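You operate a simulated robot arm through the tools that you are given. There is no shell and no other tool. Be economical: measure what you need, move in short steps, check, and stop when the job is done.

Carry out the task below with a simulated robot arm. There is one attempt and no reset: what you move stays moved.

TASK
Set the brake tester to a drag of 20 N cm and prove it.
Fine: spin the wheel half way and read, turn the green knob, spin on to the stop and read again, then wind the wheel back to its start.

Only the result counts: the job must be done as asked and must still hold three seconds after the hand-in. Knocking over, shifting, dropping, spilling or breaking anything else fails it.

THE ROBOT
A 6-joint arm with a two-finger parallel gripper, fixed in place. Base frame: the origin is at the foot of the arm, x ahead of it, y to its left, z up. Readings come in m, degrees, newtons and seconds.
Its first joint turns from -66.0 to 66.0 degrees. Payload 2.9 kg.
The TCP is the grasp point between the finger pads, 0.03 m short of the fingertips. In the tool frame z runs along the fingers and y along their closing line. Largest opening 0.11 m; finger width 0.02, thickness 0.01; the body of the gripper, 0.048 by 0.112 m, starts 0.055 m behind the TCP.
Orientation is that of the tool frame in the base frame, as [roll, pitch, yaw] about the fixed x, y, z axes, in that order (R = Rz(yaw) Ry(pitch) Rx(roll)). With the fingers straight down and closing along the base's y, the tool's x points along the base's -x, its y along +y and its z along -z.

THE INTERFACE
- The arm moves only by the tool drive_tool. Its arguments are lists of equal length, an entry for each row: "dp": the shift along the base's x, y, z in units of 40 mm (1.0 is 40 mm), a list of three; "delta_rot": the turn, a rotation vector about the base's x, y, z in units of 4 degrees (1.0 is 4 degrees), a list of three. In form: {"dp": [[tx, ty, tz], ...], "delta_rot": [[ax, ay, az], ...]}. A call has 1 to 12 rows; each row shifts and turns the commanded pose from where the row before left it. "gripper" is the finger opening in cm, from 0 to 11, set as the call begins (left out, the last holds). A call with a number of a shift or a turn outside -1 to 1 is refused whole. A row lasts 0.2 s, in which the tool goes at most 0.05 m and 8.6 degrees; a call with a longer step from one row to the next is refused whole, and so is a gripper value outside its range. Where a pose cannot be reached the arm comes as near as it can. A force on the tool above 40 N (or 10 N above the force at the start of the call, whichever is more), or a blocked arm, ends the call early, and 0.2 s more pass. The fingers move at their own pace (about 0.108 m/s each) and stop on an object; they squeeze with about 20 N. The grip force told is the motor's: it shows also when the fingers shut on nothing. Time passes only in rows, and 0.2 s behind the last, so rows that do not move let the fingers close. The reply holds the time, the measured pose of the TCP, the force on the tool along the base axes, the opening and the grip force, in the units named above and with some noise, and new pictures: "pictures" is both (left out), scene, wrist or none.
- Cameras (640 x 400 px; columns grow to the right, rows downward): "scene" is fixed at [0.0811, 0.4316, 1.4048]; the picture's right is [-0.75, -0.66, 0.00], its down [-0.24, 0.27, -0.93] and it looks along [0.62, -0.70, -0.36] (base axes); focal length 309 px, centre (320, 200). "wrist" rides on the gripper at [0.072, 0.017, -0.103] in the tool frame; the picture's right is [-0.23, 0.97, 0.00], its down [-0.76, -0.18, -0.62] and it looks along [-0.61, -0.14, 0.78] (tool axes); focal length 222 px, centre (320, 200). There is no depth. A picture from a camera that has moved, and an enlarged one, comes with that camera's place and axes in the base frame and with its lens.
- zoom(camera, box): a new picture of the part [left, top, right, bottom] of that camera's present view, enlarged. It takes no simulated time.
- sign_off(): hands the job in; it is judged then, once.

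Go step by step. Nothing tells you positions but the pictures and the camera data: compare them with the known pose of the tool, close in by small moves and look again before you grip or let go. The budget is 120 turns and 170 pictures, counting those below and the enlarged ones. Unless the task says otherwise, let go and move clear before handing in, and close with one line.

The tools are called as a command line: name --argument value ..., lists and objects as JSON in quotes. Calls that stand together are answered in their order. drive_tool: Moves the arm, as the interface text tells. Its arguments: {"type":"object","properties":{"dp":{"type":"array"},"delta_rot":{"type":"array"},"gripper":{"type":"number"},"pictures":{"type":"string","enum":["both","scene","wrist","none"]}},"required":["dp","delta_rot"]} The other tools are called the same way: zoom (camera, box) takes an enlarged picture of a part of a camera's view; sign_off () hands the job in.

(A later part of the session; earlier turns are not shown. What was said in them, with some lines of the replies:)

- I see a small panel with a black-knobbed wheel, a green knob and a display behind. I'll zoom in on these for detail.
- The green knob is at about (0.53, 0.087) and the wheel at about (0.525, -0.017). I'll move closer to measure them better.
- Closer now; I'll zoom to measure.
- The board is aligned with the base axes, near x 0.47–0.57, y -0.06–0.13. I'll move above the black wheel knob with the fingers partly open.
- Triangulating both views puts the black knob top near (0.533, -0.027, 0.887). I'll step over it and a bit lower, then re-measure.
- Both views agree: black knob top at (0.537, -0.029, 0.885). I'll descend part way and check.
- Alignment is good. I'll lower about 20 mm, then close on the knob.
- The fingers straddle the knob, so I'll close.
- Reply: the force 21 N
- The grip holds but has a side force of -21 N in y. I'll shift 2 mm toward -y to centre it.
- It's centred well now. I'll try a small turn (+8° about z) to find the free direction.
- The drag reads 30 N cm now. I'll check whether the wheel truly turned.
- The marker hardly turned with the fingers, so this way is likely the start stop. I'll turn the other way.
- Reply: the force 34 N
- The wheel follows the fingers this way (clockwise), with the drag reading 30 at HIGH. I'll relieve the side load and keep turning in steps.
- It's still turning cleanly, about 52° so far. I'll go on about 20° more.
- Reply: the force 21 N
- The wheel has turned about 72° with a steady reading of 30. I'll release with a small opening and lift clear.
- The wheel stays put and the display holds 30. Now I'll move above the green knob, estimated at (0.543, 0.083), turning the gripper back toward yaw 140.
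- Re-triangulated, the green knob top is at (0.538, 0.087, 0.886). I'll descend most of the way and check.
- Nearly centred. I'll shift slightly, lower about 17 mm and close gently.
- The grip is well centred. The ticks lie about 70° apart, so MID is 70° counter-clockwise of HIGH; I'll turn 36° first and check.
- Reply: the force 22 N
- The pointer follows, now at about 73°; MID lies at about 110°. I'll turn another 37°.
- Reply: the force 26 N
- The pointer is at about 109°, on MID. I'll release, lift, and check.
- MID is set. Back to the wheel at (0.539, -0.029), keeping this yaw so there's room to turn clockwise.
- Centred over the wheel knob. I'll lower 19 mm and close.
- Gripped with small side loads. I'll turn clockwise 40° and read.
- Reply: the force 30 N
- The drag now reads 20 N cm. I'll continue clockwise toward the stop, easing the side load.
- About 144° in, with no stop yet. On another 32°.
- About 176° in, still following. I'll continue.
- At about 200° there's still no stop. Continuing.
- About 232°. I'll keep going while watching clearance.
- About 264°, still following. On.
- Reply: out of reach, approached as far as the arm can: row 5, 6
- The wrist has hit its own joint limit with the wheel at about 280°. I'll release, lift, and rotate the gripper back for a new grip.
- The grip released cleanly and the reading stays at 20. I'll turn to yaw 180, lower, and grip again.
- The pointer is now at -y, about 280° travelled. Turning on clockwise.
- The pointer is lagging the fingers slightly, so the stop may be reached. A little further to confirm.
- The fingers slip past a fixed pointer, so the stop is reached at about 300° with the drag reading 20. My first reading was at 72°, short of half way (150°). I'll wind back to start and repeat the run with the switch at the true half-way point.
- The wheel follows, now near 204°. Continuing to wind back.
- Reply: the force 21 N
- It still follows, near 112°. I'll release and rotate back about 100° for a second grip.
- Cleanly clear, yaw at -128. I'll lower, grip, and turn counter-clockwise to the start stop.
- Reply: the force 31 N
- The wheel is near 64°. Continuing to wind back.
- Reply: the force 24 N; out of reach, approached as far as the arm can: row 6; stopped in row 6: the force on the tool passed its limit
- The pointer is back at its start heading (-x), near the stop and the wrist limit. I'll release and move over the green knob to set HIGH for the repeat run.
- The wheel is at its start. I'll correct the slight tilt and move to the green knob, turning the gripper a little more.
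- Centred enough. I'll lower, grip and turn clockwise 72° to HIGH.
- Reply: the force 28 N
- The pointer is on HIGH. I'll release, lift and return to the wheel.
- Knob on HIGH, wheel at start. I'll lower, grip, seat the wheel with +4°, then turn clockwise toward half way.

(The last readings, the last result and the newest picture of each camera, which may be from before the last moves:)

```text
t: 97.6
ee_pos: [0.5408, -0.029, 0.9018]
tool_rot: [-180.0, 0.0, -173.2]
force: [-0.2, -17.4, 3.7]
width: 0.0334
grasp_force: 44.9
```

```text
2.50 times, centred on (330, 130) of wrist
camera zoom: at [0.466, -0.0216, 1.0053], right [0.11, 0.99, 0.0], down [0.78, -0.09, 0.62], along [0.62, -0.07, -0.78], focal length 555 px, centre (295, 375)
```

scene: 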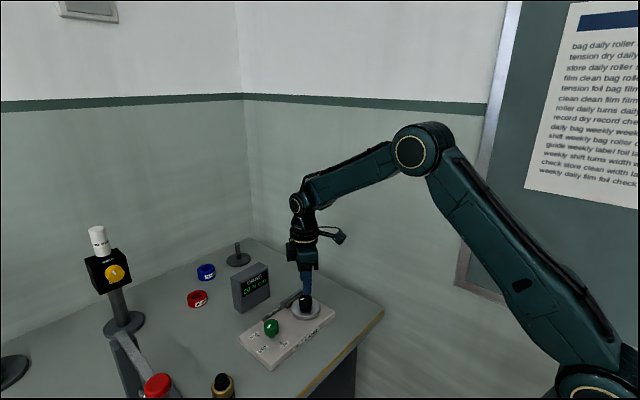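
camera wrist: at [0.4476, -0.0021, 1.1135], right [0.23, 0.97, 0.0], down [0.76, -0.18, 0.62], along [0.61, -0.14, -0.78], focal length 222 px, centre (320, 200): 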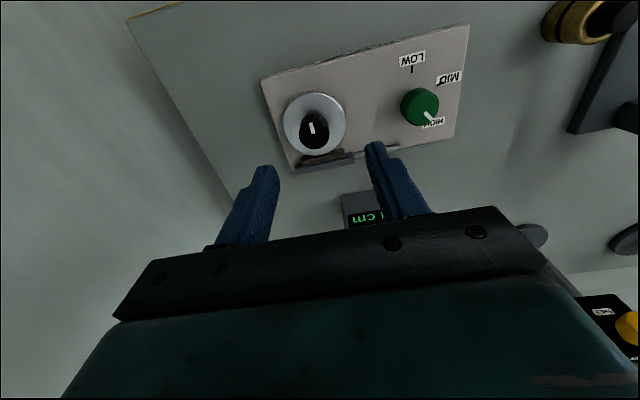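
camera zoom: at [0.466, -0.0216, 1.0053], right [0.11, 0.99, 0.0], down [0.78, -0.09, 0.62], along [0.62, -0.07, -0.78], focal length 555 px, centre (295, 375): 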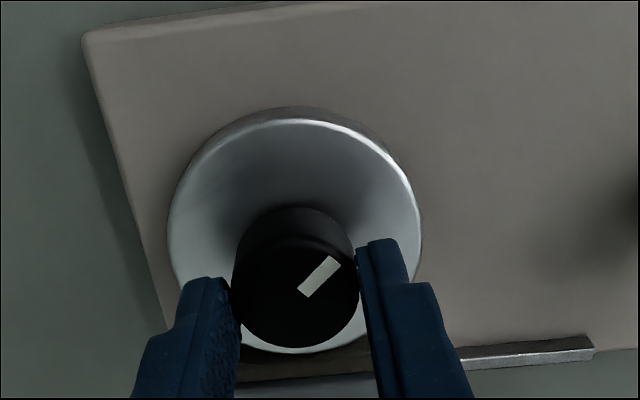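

Reads 30 at about 48°. Turning on to 150°.

drive_tool --dp '[[0, -0.03, 0], [0, 0, 0], [0, 0, 0], [0, 0, 0], [0, 0, 0], [0, 0, 0], [0, 0, 0], [0, 0, 0], [0, 0, 0], [0, 0, 0], [0, 0, 0], [0, 0, 0]]' --delta_rot '[[0, 0, -1], [0, 0, -1], [0, 0, -1], [0, 0, -1], [0, 0, -1], [0, 0, -1], [0, 0, -1], [0, 0, -1], [0, 0, -1], [0, 0, -1], [0, 0, -1], [0, 0, -1]]' --pictures "none"

drive_tool --dp '[[0, 0, 0], [0, 0, 0], [0, 0, 0], [0, 0, 0], [0, 0, 0], [0, 0, 0], [0, 0, 0], [0, 0, 0], [0, 0, 0], [0, 0, 0], [0, 0, 0], [0, 0, 0]]' --delta_rot '[[0, 0, -1], [0, 0, -1], [0, 0, -1], [0, 0, -1], [0, 0, -1], [0, 0, -1], [0, 0, -1], [0, 0, -1], [0, 0, -1], [0, 0, -1], [0, 0, -1], [0, 0, -1]]' --pictures "none"

drive_tool --dp '[[0, 0, 0], [0, 0, 0], [0, 0, 0]]' --delta_rot '[[0, 0, -1], [0, 0, -0.5], [0, 0, 0]]' --pictures "none"

zoom --camera "scene" --box '[230, 250, 330, 325]'

zoom --camera "wrist" --box '[220, 50, 440, 210]'

```text
t: 100.2
ee_pos: [0.5394, -0.0299, 0.9001]
tool_rot: [-180.0, 0.1, 138.8]
force: [4.3, -2.5, -1.8]
width: 0.0335
grasp_force: 45.4
```

```text
t: 102.8
ee_pos: [0.5395, -0.0296, 0.9005]
tool_rot: [-179.9, 0.1, 90.8]
force: [-0.1, 5.1, -15.1]
width: 0.0334
grasp_force: 45.2
```

```text
t: 103.6
ee_pos: [0.54, -0.03, 0.9004]
tool_rot: [-179.9, 0.1, 85.0]
force: [-1.4, 8.5, -11.7]
width: 0.0335
grasp_force: 45.4
```

```text
5.33 times, centred on (280, 288) of scene
camera zoom: at [0.0813, 0.4318, 1.4047], right [-0.75, -0.66, 0.0], down [-0.24, 0.27, -0.93], along [0.62, -0.7, -0.36], focal length 1646 px, centre (533, -267)
```

zoom: 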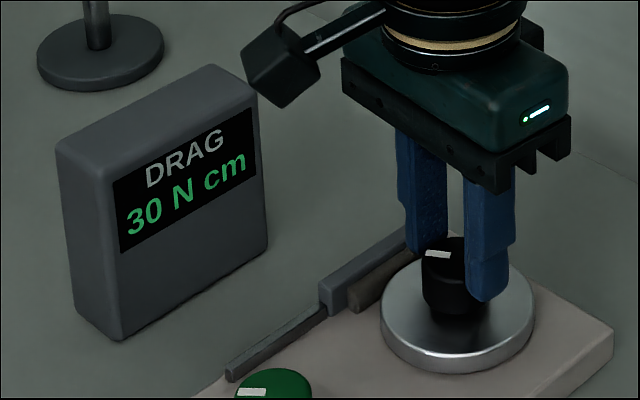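

```text
2.50 times, centred on (330, 130) of wrist
camera zoom: at [0.5637, 0.0406, 1.0053], right [0.95, -0.31, 0.0], down [-0.24, -0.74, 0.62], along [-0.2, -0.59, -0.78], focal length 555 px, centre (295, 375)
```

zoom: 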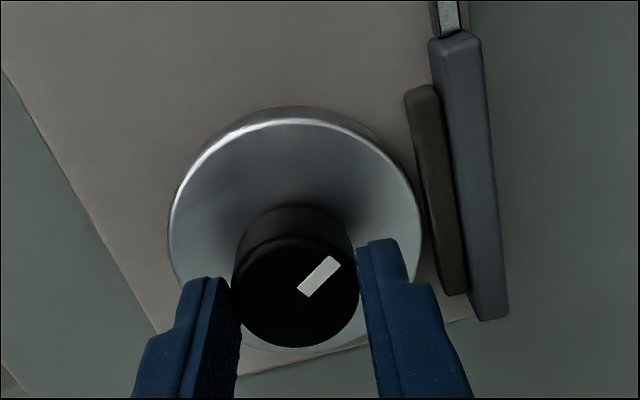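

Half way (150°) with a reading of 30. I'll release, lift and move to the green knob, rotating the gripper up as I go.

drive_tool --dp '[[0, 0, 0], [0, 0, 0], [0, 0, 0.6], [0, 0, 0.7], [0, 0, 0.6], [0, 0.717, 0], [0, 0.717, 0], [-0.03, 0.717, 0], [0, 0.717, 0], [0, 0, 0], [0, 0, 0], [0, 0, 0]]' --delta_rot '[[0, 0, 0], [0, 0, 0], [0, 0, 0], [0, 0, 1], [0, 0, 1], [0, 0, 1], [0, 0, 1], [0, 0, 1], [0, 0, 1], [0, 0, 1], [0, 0, 1], [0, 0, 1]]' --gripper 4.5 --pictures "none"

drive_tool --dp '[[0, 0, 0], [0, 0, 0], [0, 0, 0], [0, 0, 0], [0, 0, 0], [0, 0, -0.7], [0, 0, -0.7], [0, 0, 0]]' --delta_rot '[[0, 0, 1], [0, 0, 1], [0, 0, 1], [0, 0, 1], [0, 0, 0.8], [0, 0, 0], [0, 0, 0], [0, 0, 0]]' --gripper 5.5 --pictures "none"

zoom --camera "wrist" --box '[160, 0, 480, 200]'

```text
t: 106.2
ee_pos: [0.5384, 0.0836, 0.9786]
tool_rot: [-179.9, 0.1, 120.9]
force: [0.4, -0.4, -0.4]
width: 0.045
grasp_force: 0.1
```

```text
t: 108.0
ee_pos: [0.5392, 0.0818, 0.9214]
tool_rot: [-179.9, 0.0, 140.2]
force: [-0.5, 0.8, 0.5]
width: 0.0549
grasp_force: 0.0
```

```text
2.00 times, centred on (320, 100) of wrist
camera zoom: at [0.4948, 0.1428, 1.026], right [0.8, 0.6, 0.0], down [0.47, -0.62, 0.62], along [0.38, -0.5, -0.78], focal length 444 px, centre (320, 400)
```

zoom: 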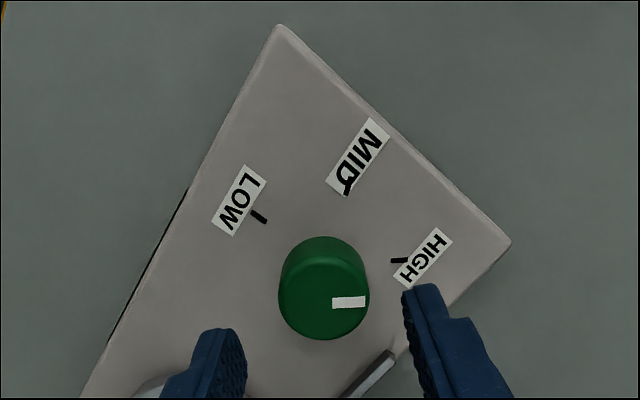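

Above the green knob in the same pose as before. I'll lower, grip and turn +72° to MID.

drive_tool --dp '[[0, 0.05, -0.3], [0, 0, -0.22], [0, 0, 0]]' --delta_rot '[[0, 0, 0], [0, 0, 0], [0, 0, 0]]' --pictures "none"

drive_tool --dp '[[0, 0, 0], [0, 0, 0], [0, 0, 0]]' --delta_rot '[[0, 0, 0], [0, 0, 0], [0, 0, 0]]' --gripper 2 --pictures "none"

drive_tool --dp '[[0, 0, 0], [0, 0, 0], [0, 0, 0], [0, 0, 0], [0, 0, 0], [0, 0, 0], [0, 0, 0], [0, 0, 0], [0, 0, 0]]' --delta_rot '[[0, 0, 1], [0, 0, 1], [0, 0, 1], [0, 0, 1], [0, 0, 1], [0, 0, 1], [0, 0, 1], [0, 0, 1], [0, 0, 1]]' --pictures "none"

drive_tool --dp '[[0, 0, 0], [0, 0, 0], [0, 0, 0], [0, 0, 0], [0, 0, 0], [0, 0, 0], [0, 0, 0], [0, 0, 0], [0, 0, 0], [0, 0, 0]]' --delta_rot '[[0, 0, 1], [0, 0, 1], [0, 0, 1], [0, 0, 1], [0, 0, 1], [0, 0, 1], [0, 0, 1], [0, 0, 1], [0, 0, 0.8], [0, 0, 0]]' --pictures "none"

zoom --camera "wrist" --box '[160, 0, 480, 200]'

```text
t: 108.8
ee_pos: [0.5398, 0.0857, 0.9012]
tool_rot: [-179.9, 0.1, 140.1]
force: [0.9, -0.2, -0.4]
width: 0.0549
grasp_force: 0.0
```

```text
t: 109.6
ee_pos: [0.5388, 0.0859, 0.9012]
tool_rot: [-179.9, 0.1, 140.0]
force: [-1.1, -0.9, -1.3]
width: 0.0335
grasp_force: 45.5
```

```text
t: 111.6
ee_pos: [0.5386, 0.0853, 0.8998]
tool_rot: [-179.9, 0.1, 175.8]
force: [4.3, -18.3, -6.5]
width: 0.0335
grasp_force: 45.2
```

```text
t: 113.8
ee_pos: [0.5396, 0.0846, 0.9012]
tool_rot: [-179.8, 0.1, -149.1]
force: [-0.6, -23.3, 6.8]
width: 0.0332
grasp_force: 45.0
```

```text
2.00 times, centred on (320, 100) of wrist
camera zoom: at [0.468, 0.0617, 1.005], right [-0.31, 0.95, 0.0], down [0.74, 0.24, 0.62], along [0.6, 0.19, -0.78], focal length 444 px, centre (320, 400)
```

zoom: 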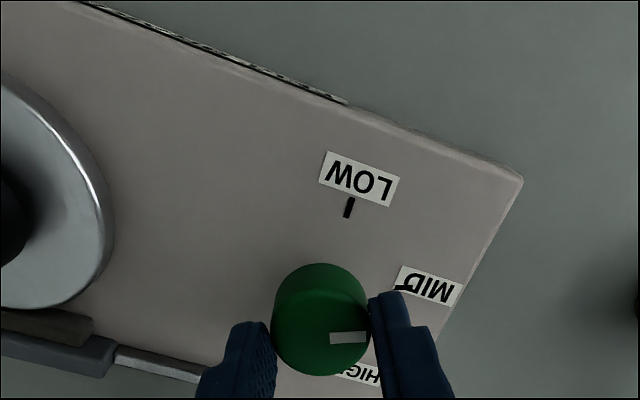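

The pointer is on MID again. I'll release, lift and go back to the wheel.

drive_tool --dp '[[0, 0, 0], [0, 0, 0], [0, 0, 0.6], [0, 0, 0.7], [0, 0, 0.6], [0, -0.72, 0], [0, -0.72, 0], [0, -0.72, 0], [0, -0.72, 0], [0, 0, -0.7], [0, 0, -0.7], [0, 0, 0]]' --delta_rot '[[0, 0, 0], [0, 0, 0], [0, 0, 0], [0, 0, 0], [0, 0, 0], [0, 0, 0], [0, 0, 0], [0, 0, 0], [0, 0, 0], [0, 0, 0], [0, 0, 0], [0, 0, 0]]' --gripper 4.8 --pictures "none"

zoom --camera "wrist" --box '[160, 0, 480, 200]'

zoom --camera "scene" --box '[230, 265, 350, 355]'

```text
t: 116.4
ee_pos: [0.5403, -0.03, 0.9209]
tool_rot: [-179.9, 0.0, -148.9]
force: [-0.5, 0.7, -0.1]
width: 0.0479
grasp_force: 0.0
```

```text
2.00 times, centred on (320, 100) of wrist
camera zoom: at [0.4689, -0.0527, 1.0248], right [-0.31, 0.95, 0.0], down [0.74, 0.24, 0.62], along [0.59, 0.19, -0.78], focal length 444 px, centre (320, 400)
```

zoom: 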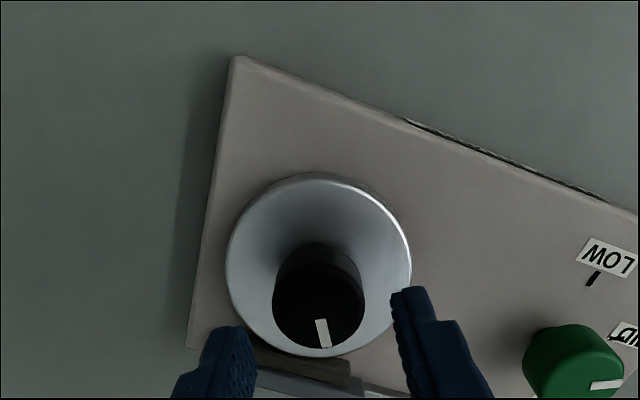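

```text
4.44 times, centred on (290, 310) of scene
camera zoom: at [0.0811, 0.4316, 1.4048], right [-0.75, -0.66, 0.0], down [-0.24, 0.27, -0.93], along [0.62, -0.7, -0.36], focal length 1372 px, centre (453, -289)
```

zoom: 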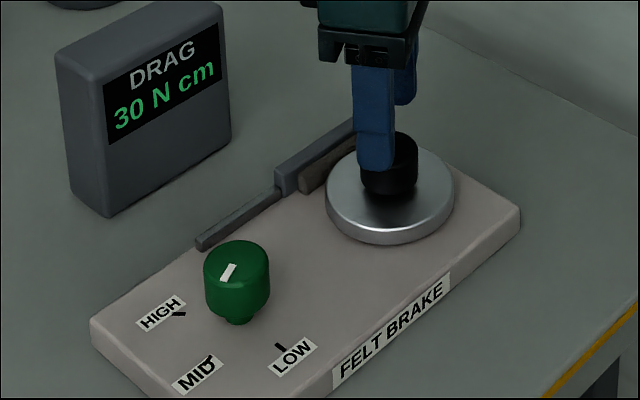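

Good. I'll lower, grip and spin on to the stop (about 150° plus a few degrees).

drive_tool --dp '[[0, 0, -0.27], [0, 0, -0.24], [0, 0, 0]]' --delta_rot '[[0, 0, 0], [0, 0, 0], [0, 0, 0]]' --pictures "none"

drive_tool --dp '[[0, 0, 0], [0, 0, 0], [0, 0, 0]]' --delta_rot '[[0, 0, 0], [0, 0, 0], [0, 0, 0]]' --gripper 2 --pictures "none"

drive_tool --dp '[[0, 0, 0], [0, 0, 0], [0, 0, 0], [0, 0, 0], [0, 0, 0], [0, 0, 0], [0, 0, 0], [0, 0, 0], [0, 0, 0], [0, 0, 0], [0, 0, 0], [0, 0, 0]]' --delta_rot '[[0, 0, -1], [0, 0, -1], [0, 0, -1], [0, 0, -1], [0, 0, -1], [0, 0, -1], [0, 0, -1], [0, 0, -1], [0, 0, -1], [0, 0, -1], [0, 0, -1], [0, 0, -1]]' --pictures "none"

drive_tool --dp '[[0, 0, 0], [0, 0, 0], [0, 0, 0], [0, 0, 0], [0, 0, 0], [0, 0, 0], [0, 0, 0], [0, 0, 0], [0, 0, 0], [0, 0, 0], [0, 0, 0], [0, 0, 0]]' --delta_rot '[[0, 0, -1], [0, 0, -1], [0, 0, -1], [0, 0, -1], [0, 0, -1], [0, 0, -1], [0, 0, -1], [0, 0, -1], [0, 0, -1], [0, 0, -1], [0, 0, -1], [0, 0, -1]]' --pictures "none"

zoom --camera "wrist" --box '[220, 50, 440, 210]'

```text
t: 117.2
ee_pos: [0.5388, -0.0287, 0.8993]
tool_rot: [-179.9, 0.2, -148.8]
force: [0.5, -0.6, 0.0]
width: 0.048
grasp_force: 0.0
```

```text
t: 118.0
ee_pos: [0.5399, -0.03, 0.9]
tool_rot: [-179.8, 0.2, -148.9]
force: [9.4, -13.3, -7.6]
width: 0.0335
grasp_force: 45.0
```

```text
t: 120.6
ee_pos: [0.539, -0.0301, 0.9]
tool_rot: [-179.9, 0.3, 162.9]
force: [14.0, -20.9, -14.0]
width: 0.0334
grasp_force: 45.6
```

```text
t: 123.2
ee_pos: [0.5411, -0.0296, 0.8994]
tool_rot: [180.0, 0.2, 115.1]
force: [20.6, -15.5, -7.4]
width: 0.0335
grasp_force: 44.6
```

```text
2.50 times, centred on (330, 130) of wrist
camera zoom: at [0.524, 0.0434, 1.0042], right [0.98, 0.21, 0.0], down [0.16, -0.76, 0.63], along [0.13, -0.61, -0.78], focal length 555 px, centre (295, 375)
```

zoom: 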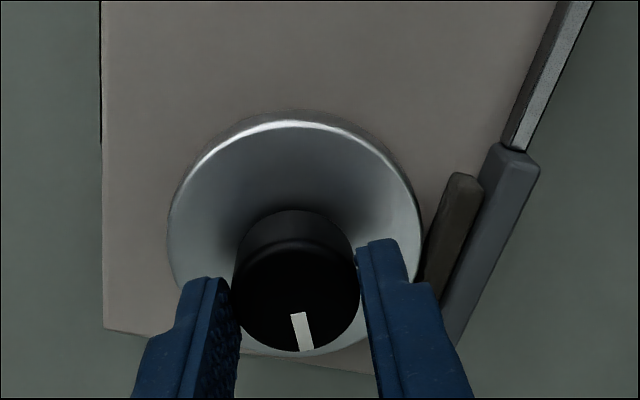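

About 246°, following. I'll go on to the stop, easing the side load, and over-turn slightly to be sure.

drive_tool --dp '[[0.03, -0.03, 0], [0, 0, 0], [0, 0, 0], [0, 0, 0], [0, 0, 0], [0, 0, 0], [0, 0, 0], [0, 0, 0], [0, 0, 0], [0, 0, 0], [0, 0, 0], [0, 0, 0]]' --delta_rot '[[0, 0, -1], [0, 0, -1], [0, 0, -1], [0, 0, -1], [0, 0, -1], [0, 0, -1], [0, 0, -1], [0, 0, -1], [0, 0, -1], [0, 0, -1], [0, 0, -1], [0, 0, -1]]' --pictures "none"

drive_tool --dp '[[0, 0, 0], [0, 0, 0], [0, 0, 0], [0, 0, 0], [0, 0, 0], [0, 0, 0]]' --delta_rot '[[0, 0, -1], [0, 0, -1], [0, 0, -1], [0, 0, -1], [0, 0, 0], [0, 0, 0]]' --pictures "none"

zoom --camera "wrist" --box '[220, 50, 440, 210]'

zoom --camera "scene" --box '[230, 250, 330, 325]'

```text
t: 125.8
ee_pos: [0.5405, -0.0289, 0.9007]
tool_rot: [-179.8, 0.1, 67.3]
force: [6.9, 5.0, -4.9]
width: 0.0334
grasp_force: 44.9
```

```text
t: 127.2
ee_pos: [0.5386, -0.0305, 0.9009]
tool_rot: [-179.9, 0.2, 51.1]
force: [-5.3, -4.2, 3.2]
width: 0.0333
grasp_force: 45.3
```

```text
2.50 times, centred on (330, 130) of wrist
camera zoom: at [0.5987, 0.015, 1.0041], right [0.62, -0.79, 0.0], down [-0.61, -0.48, 0.63], along [-0.49, -0.38, -0.78], focal length 555 px, centre (295, 375)
```

zoom: 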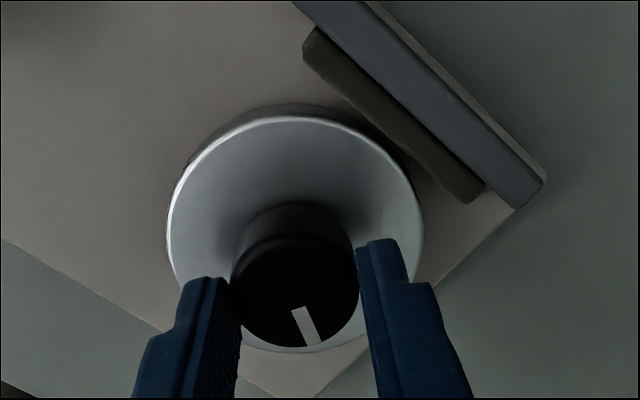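

```text
5.33 times, centred on (280, 288) of scene
camera zoom: at [0.0809, 0.4315, 1.4048], right [-0.75, -0.66, 0.0], down [-0.24, 0.27, -0.93], along [0.62, -0.7, -0.36], focal length 1646 px, centre (533, -267)
```

zoom: 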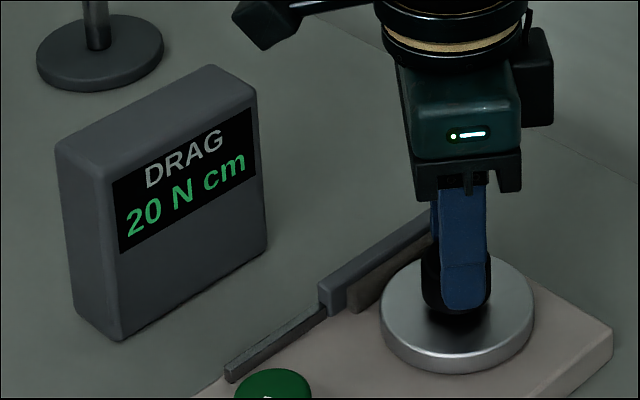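

Stop reached (the fingers slipped past it) with the drag reading 20 N cm. Now winding back counter-clockwise.

drive_tool --dp '[[0, 0, 0], [0, 0, 0], [0, 0, 0], [0, 0, 0], [0, 0, 0], [0, 0, 0], [0, 0, 0], [0, 0, 0], [0, 0, 0], [0, 0, 0], [0, 0, 0], [0, 0, 0]]' --delta_rot '[[0, 0, 1], [0, 0, 1], [0, 0, 1], [0, 0, 1], [0, 0, 1], [0, 0, 1], [0, 0, 1], [0, 0, 1], [0, 0, 1], [0, 0, 1], [0, 0, 1], [0, 0, 1]]' --pictures "none"

drive_tool --dp '[[0, 0, 0], [0, 0, 0], [0, 0, 0], [0, 0, 0], [0, 0, 0], [0, 0, 0], [0, 0, 0], [0, 0, 0], [0, 0, 0], [0, 0, 0], [0, 0, 0], [0, 0, 0]]' --delta_rot '[[0, 0, 1], [0, 0, 1], [0, 0, 1], [0, 0, 1], [0, 0, 1], [0, 0, 1], [0, 0, 1], [0, 0, 1], [0, 0, 1], [0, 0, 1], [0, 0, 1], [0, 0, 1]]' --pictures "none"

drive_tool --dp '[[0, 0, 0], [0, 0, 0], [0, 0, 0], [0, 0, 0], [0, 0, 0], [0, 0, 0], [0, 0, 0], [0, 0, 0], [0, 0, 0], [0, 0, 0], [0, 0, 0], [0, 0, 0]]' --delta_rot '[[0, 0, 1], [0, 0, 1], [0, 0, 1], [0, 0, 1], [0, 0, 1], [0, 0, 1], [0, 0, 1], [0, 0, 1], [0, 0, 1], [0, 0, 1], [0, 0, 1], [0, 0, 1]]' --pictures "none"

zoom --camera "wrist" --box '[220, 50, 440, 210]'

```text
t: 129.8
ee_pos: [0.5412, -0.0307, 0.9003]
tool_rot: [-179.9, 0.1, 99.2]
force: [-2.0, -20.2, -0.6]
width: 0.0334
grasp_force: 45.6
```

```text
t: 132.4
ee_pos: [0.5402, -0.0301, 0.8995]
tool_rot: [-179.9, 0.2, 147.4]
force: [20.1, -13.6, -17.0]
width: 0.0338
grasp_force: 44.9
```

```text
t: 135.0
ee_pos: [0.5415, -0.0304, 0.9005]
tool_rot: [180.0, 0.2, -164.6]
force: [13.6, -2.3, -6.1]
width: 0.0334
grasp_force: 45.2
```

```text
2.50 times, centred on (330, 130) of wrist
camera zoom: at [0.4662, -0.0329, 1.0044], right [-0.04, 1.0, 0.0], down [0.78, 0.03, 0.62], along [0.62, 0.02, -0.78], focal length 555 px, centre (295, 375)
```

zoom: 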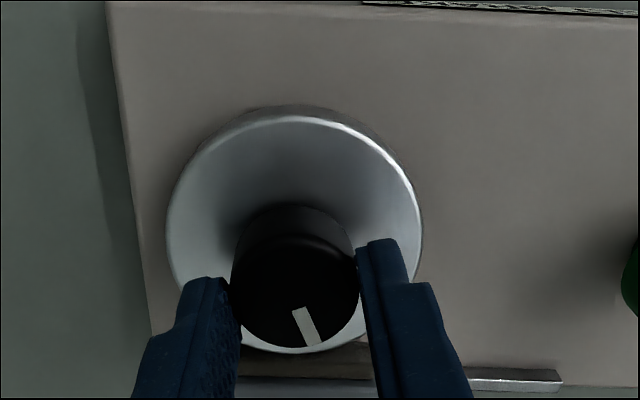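

Following well. Continuing to wind back about 96°.

drive_tool --dp '[[0.02, -0.02, 0], [0, 0, 0], [0, 0, 0], [0, 0, 0], [0, 0, 0], [0, 0, 0], [0, 0, 0], [0, 0, 0], [0, 0, 0], [0, 0, 0], [0, 0, 0], [0, 0, 0]]' --delta_rot '[[0, 0, 1], [0, 0, 1], [0, 0, 1], [0, 0, 1], [0, 0, 1], [0, 0, 1], [0, 0, 1], [0, 0, 1], [0, 0, 1], [0, 0, 1], [0, 0, 1], [0, 0, 1]]' --pictures "none"

drive_tool --dp '[[0, 0, 0], [0, 0, 0], [0, 0, 0], [0, 0, 0], [0, 0, 0], [0, 0, 0], [0, 0, 0], [0, 0, 0], [0, 0, 0], [0, 0, 0], [0, 0, 0], [0, 0, 0]]' --delta_rot '[[0, 0, 1], [0, 0, 1], [0, 0, 1], [0, 0, 1], [0, 0, 1], [0, 0, 1], [0, 0, 1], [0, 0, 1], [0, 0, 1], [0, 0, 1], [0, 0, 1], [0, 0, 0]]' --pictures "none"

zoom --camera "wrist" --box '[220, 50, 440, 210]'

```text
t: 137.6
ee_pos: [0.5397, -0.0293, 0.9007]
tool_rot: [180.0, 0.1, -116.6]
force: [-11.0, 18.6, 17.8]
width: 0.0332
grasp_force: 45.1
```

```text
t: 140.2
ee_pos: [0.5398, -0.0291, 0.8998]
tool_rot: [180.0, 0.2, -72.5]
force: [-16.5, 22.1, 18.5]
width: 0.0334
grasp_force: 45.7
```

```text
2.50 times, centred on (330, 130) of wrist
camera zoom: at [0.5457, -0.1042, 1.0041], right [-1.0, -0.08, 0.0], down [-0.06, 0.78, 0.63], along [-0.05, 0.62, -0.78], focal length 555 px, centre (295, 375)
```

zoom: 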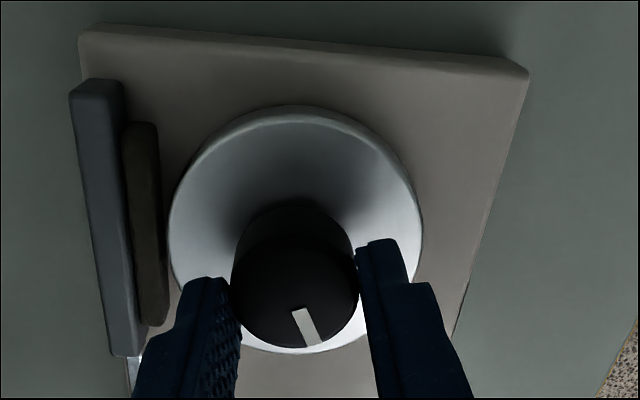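

About 64° left. I'll release, lift, rotate back 60°, lower and grip again.

drive_tool --dp '[[0, 0, 0], [0, 0, 0], [0, 0, 0.5], [0, 0, 0.6], [0, 0, 0], [0, 0, 0], [0, 0, 0], [0, 0, 0], [0, 0, 0], [0, 0, 0], [0, 0, 0], [0, 0, 0]]' --delta_rot '[[0, 0, 0], [0, 0, 0], [0, 0, 0], [0, 0, 0], [0, 0, -1], [0, 0, -1], [0, 0, -1], [0, 0, -1], [0, 0, -1], [0, 0, -1], [0, 0, -1], [0, 0, -1]]' --gripper 4.5 --pictures "none"

drive_tool --dp '[[0, 0, 0], [0, 0, 0], [0, 0, 0], [0, 0, 0], [0, 0, 0], [0, 0, 0], [0, 0, 0], [0, 0, 0], [0, 0, -0.4], [0, 0, -0.4], [0, 0, -0.3], [0, 0, 0]]' --delta_rot '[[0, 0, -1], [0, 0, -1], [0, 0, -1], [0, 0, -1], [0, 0, -1], [0, 0, -1], [0, 0, -1], [0, 0, 0], [0, 0, 0], [0, 0, 0], [0, 0, 0], [0, 0, 0]]' --pictures "none"

drive_tool --dp '[[0, 0, 0], [0, 0, 0], [0, 0, 0]]' --delta_rot '[[0, 0, 0], [0, 0, 0], [0, 0, 0]]' --gripper 2 --pictures "none"

zoom --camera "wrist" --box '[220, 50, 440, 210]'

```text
t: 142.8
ee_pos: [0.5404, -0.0309, 0.945]
tool_rot: [-179.9, 0.1, -104.9]
force: [-0.2, -0.2, 0.6]
width: 0.0447
grasp_force: 0.1
```

```text
t: 145.4
ee_pos: [0.5418, -0.0302, 0.9004]
tool_rot: [-179.9, 0.1, -132.8]
force: [0.6, -0.5, -0.3]
width: 0.0448
grasp_force: 0.1
```

```text
t: 146.2
ee_pos: [0.5408, -0.0295, 0.9]
tool_rot: [179.9, 0.1, -132.8]
force: [-9.5, 8.0, 1.0]
width: 0.0332
grasp_force: 45.4
```

```text
2.50 times, centred on (330, 130) of wrist
camera zoom: at [0.4786, -0.0722, 1.0042], right [-0.56, 0.83, 0.0], down [0.65, 0.44, 0.62], along [0.52, 0.35, -0.78], focal length 555 px, centre (295, 375)
```

zoom: 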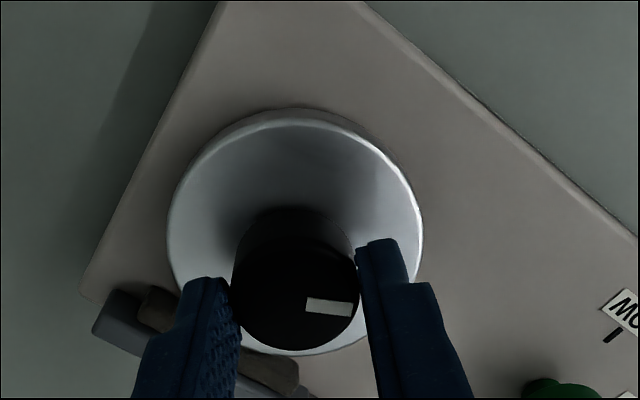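

Gripped. I'll turn counter-clockwise 48°, then 24°, checking for the start stop.

drive_tool --dp '[[-0.02, 0.02, 0], [0, 0, 0], [0, 0, 0], [0, 0, 0], [0, 0, 0], [0, 0, 0], [0, 0, 0], [0, 0, 0], [0, 0, 0], [0, 0, 0], [0, 0, 0], [0, 0, 0]]' --delta_rot '[[0, 0, 1], [0, 0, 1], [0, 0, 1], [0, 0, 1], [0, 0, 1], [0, 0, 1], [0, 0, 1], [0, 0, 1], [0, 0, 1], [0, 0, 1], [0, 0, 1], [0, 0, 1]]' --pictures "none"

drive_tool --dp '[[0, 0, 0], [0, 0, 0], [0, 0, 0], [0, 0, 0], [0, 0, 0], [0, 0, 0], [0, 0, 0]]' --delta_rot '[[0, 0, 1], [0, 0, 1], [0, 0, 1], [0, 0, 1], [0, 0, 1], [0, 0, 1], [0, 0, 0]]' --pictures "none"

zoom --camera "wrist" --box '[220, 50, 440, 210]'

```text
t: 148.8
ee_pos: [0.5398, -0.0299, 0.9018]
tool_rot: [179.9, 0.1, -84.7]
force: [-8.7, -1.5, -11.5]
width: 0.0335
grasp_force: 44.8
```

```text
t: 150.4
ee_pos: [0.5409, -0.0284, 0.9013]
tool_rot: [-180.0, 0.1, -60.8]
force: [-8.3, -0.4, -6.0]
width: 0.0335
grasp_force: 44.7
```

```text
2.50 times, centred on (330, 130) of wrist
camera zoom: at [0.5607, -0.1017, 1.0053], right [-0.96, -0.28, 0.0], down [-0.22, 0.75, 0.62], along [-0.17, 0.6, -0.78], focal length 555 px, centre (295, 375)
```

zoom: 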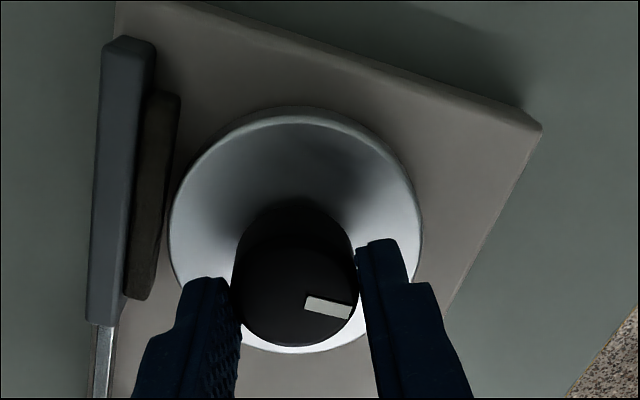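

The pointer lags about 8°, so it seems to be at the start stop. Another 8° to confirm.

drive_tool --dp '[[0, 0, 0], [0, 0, 0], [0, 0, 0]]' --delta_rot '[[0, 0, 1], [0, 0, 1], [0, 0, 0]]' --pictures "none"

zoom --camera "wrist" --box '[220, 50, 440, 210]'

```text
t: 151.2
ee_pos: [0.5411, -0.0315, 0.9018]
tool_rot: [-179.8, 0.1, -52.7]
force: [-8.2, -4.1, 5.2]
width: 0.0337
grasp_force: 45.0
```

```text
2.50 times, centred on (330, 130) of wrist
camera zoom: at [0.5705, -0.0984, 1.0054], right [-0.91, -0.41, 0.0], down [-0.32, 0.71, 0.62], along [-0.25, 0.57, -0.78], focal length 555 px, centre (295, 375)
```

zoom: 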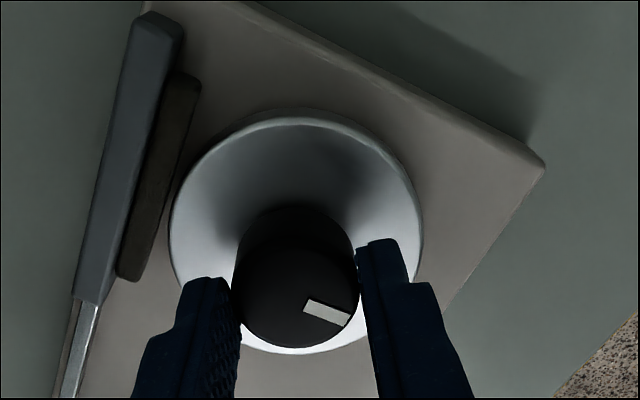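

The pointer stays put while the fingers slip, so the wheel is firmly at its start. I'll release and move well clear.

drive_tool --dp '[[0, 0, 0], [0, 0, 0], [0, 0, 0.5], [0, 0, 0.8], [0, 0, 0.9], [0, 0, 0.9], [0, 0, 0.9], [-0.5, 0, 0.9], [0, 0, 0]]' --delta_rot '[[0, 0, 0], [0, 0, 0], [0, 0, 0], [0, 0, 0], [0, 0, 0], [0, 0, 0], [0, 0, 0], [0, 0, 0], [0, 0, 0]]' --gripper 4.8 --pictures "scene"

zoom --camera "scene" --box '[220, 250, 350, 375]'

```text
t: 153.2
ee_pos: [0.52, -0.0304, 1.0972]
tool_rot: [-179.9, 0.1, -52.7]
force: [0.9, 0.2, 0.5]
width: 0.048
grasp_force: 0.0
```

scene: 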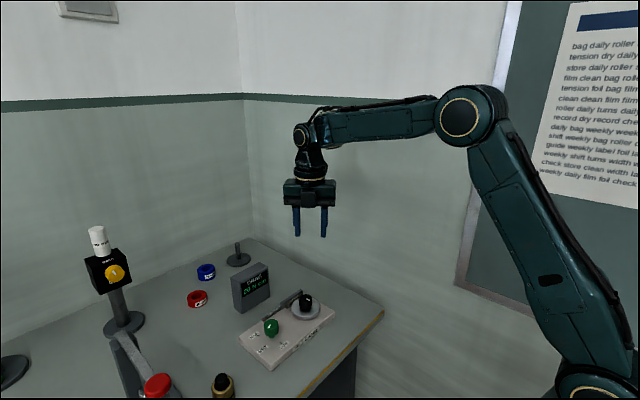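

```text
3.20 times, centred on (285, 312) of scene
camera zoom: at [0.0811, 0.4316, 1.4048], right [-0.75, -0.66, 0.0], down [-0.24, 0.27, -0.93], along [0.62, -0.7, -0.36], focal length 988 px, centre (432, -160)
```

zoom: 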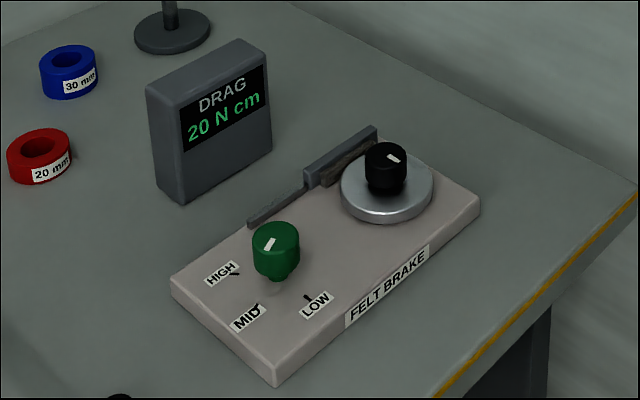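

The wheel pointer matches the first picture, the green knob is on MID, the display reads 20 N cm and nothing else has moved. I'm handing in.

sign_off

```text
The job is handed in.
```

The brake tester is set to a drag of 20 N cm with the green knob on MID: it read 30 on HIGH at half way and 20 on MID at the stop, and the wheel is back at its start. My first run switched the knob at about 72°, short of half way, so I wound back and repeated the whole run with the switch at about 150°.
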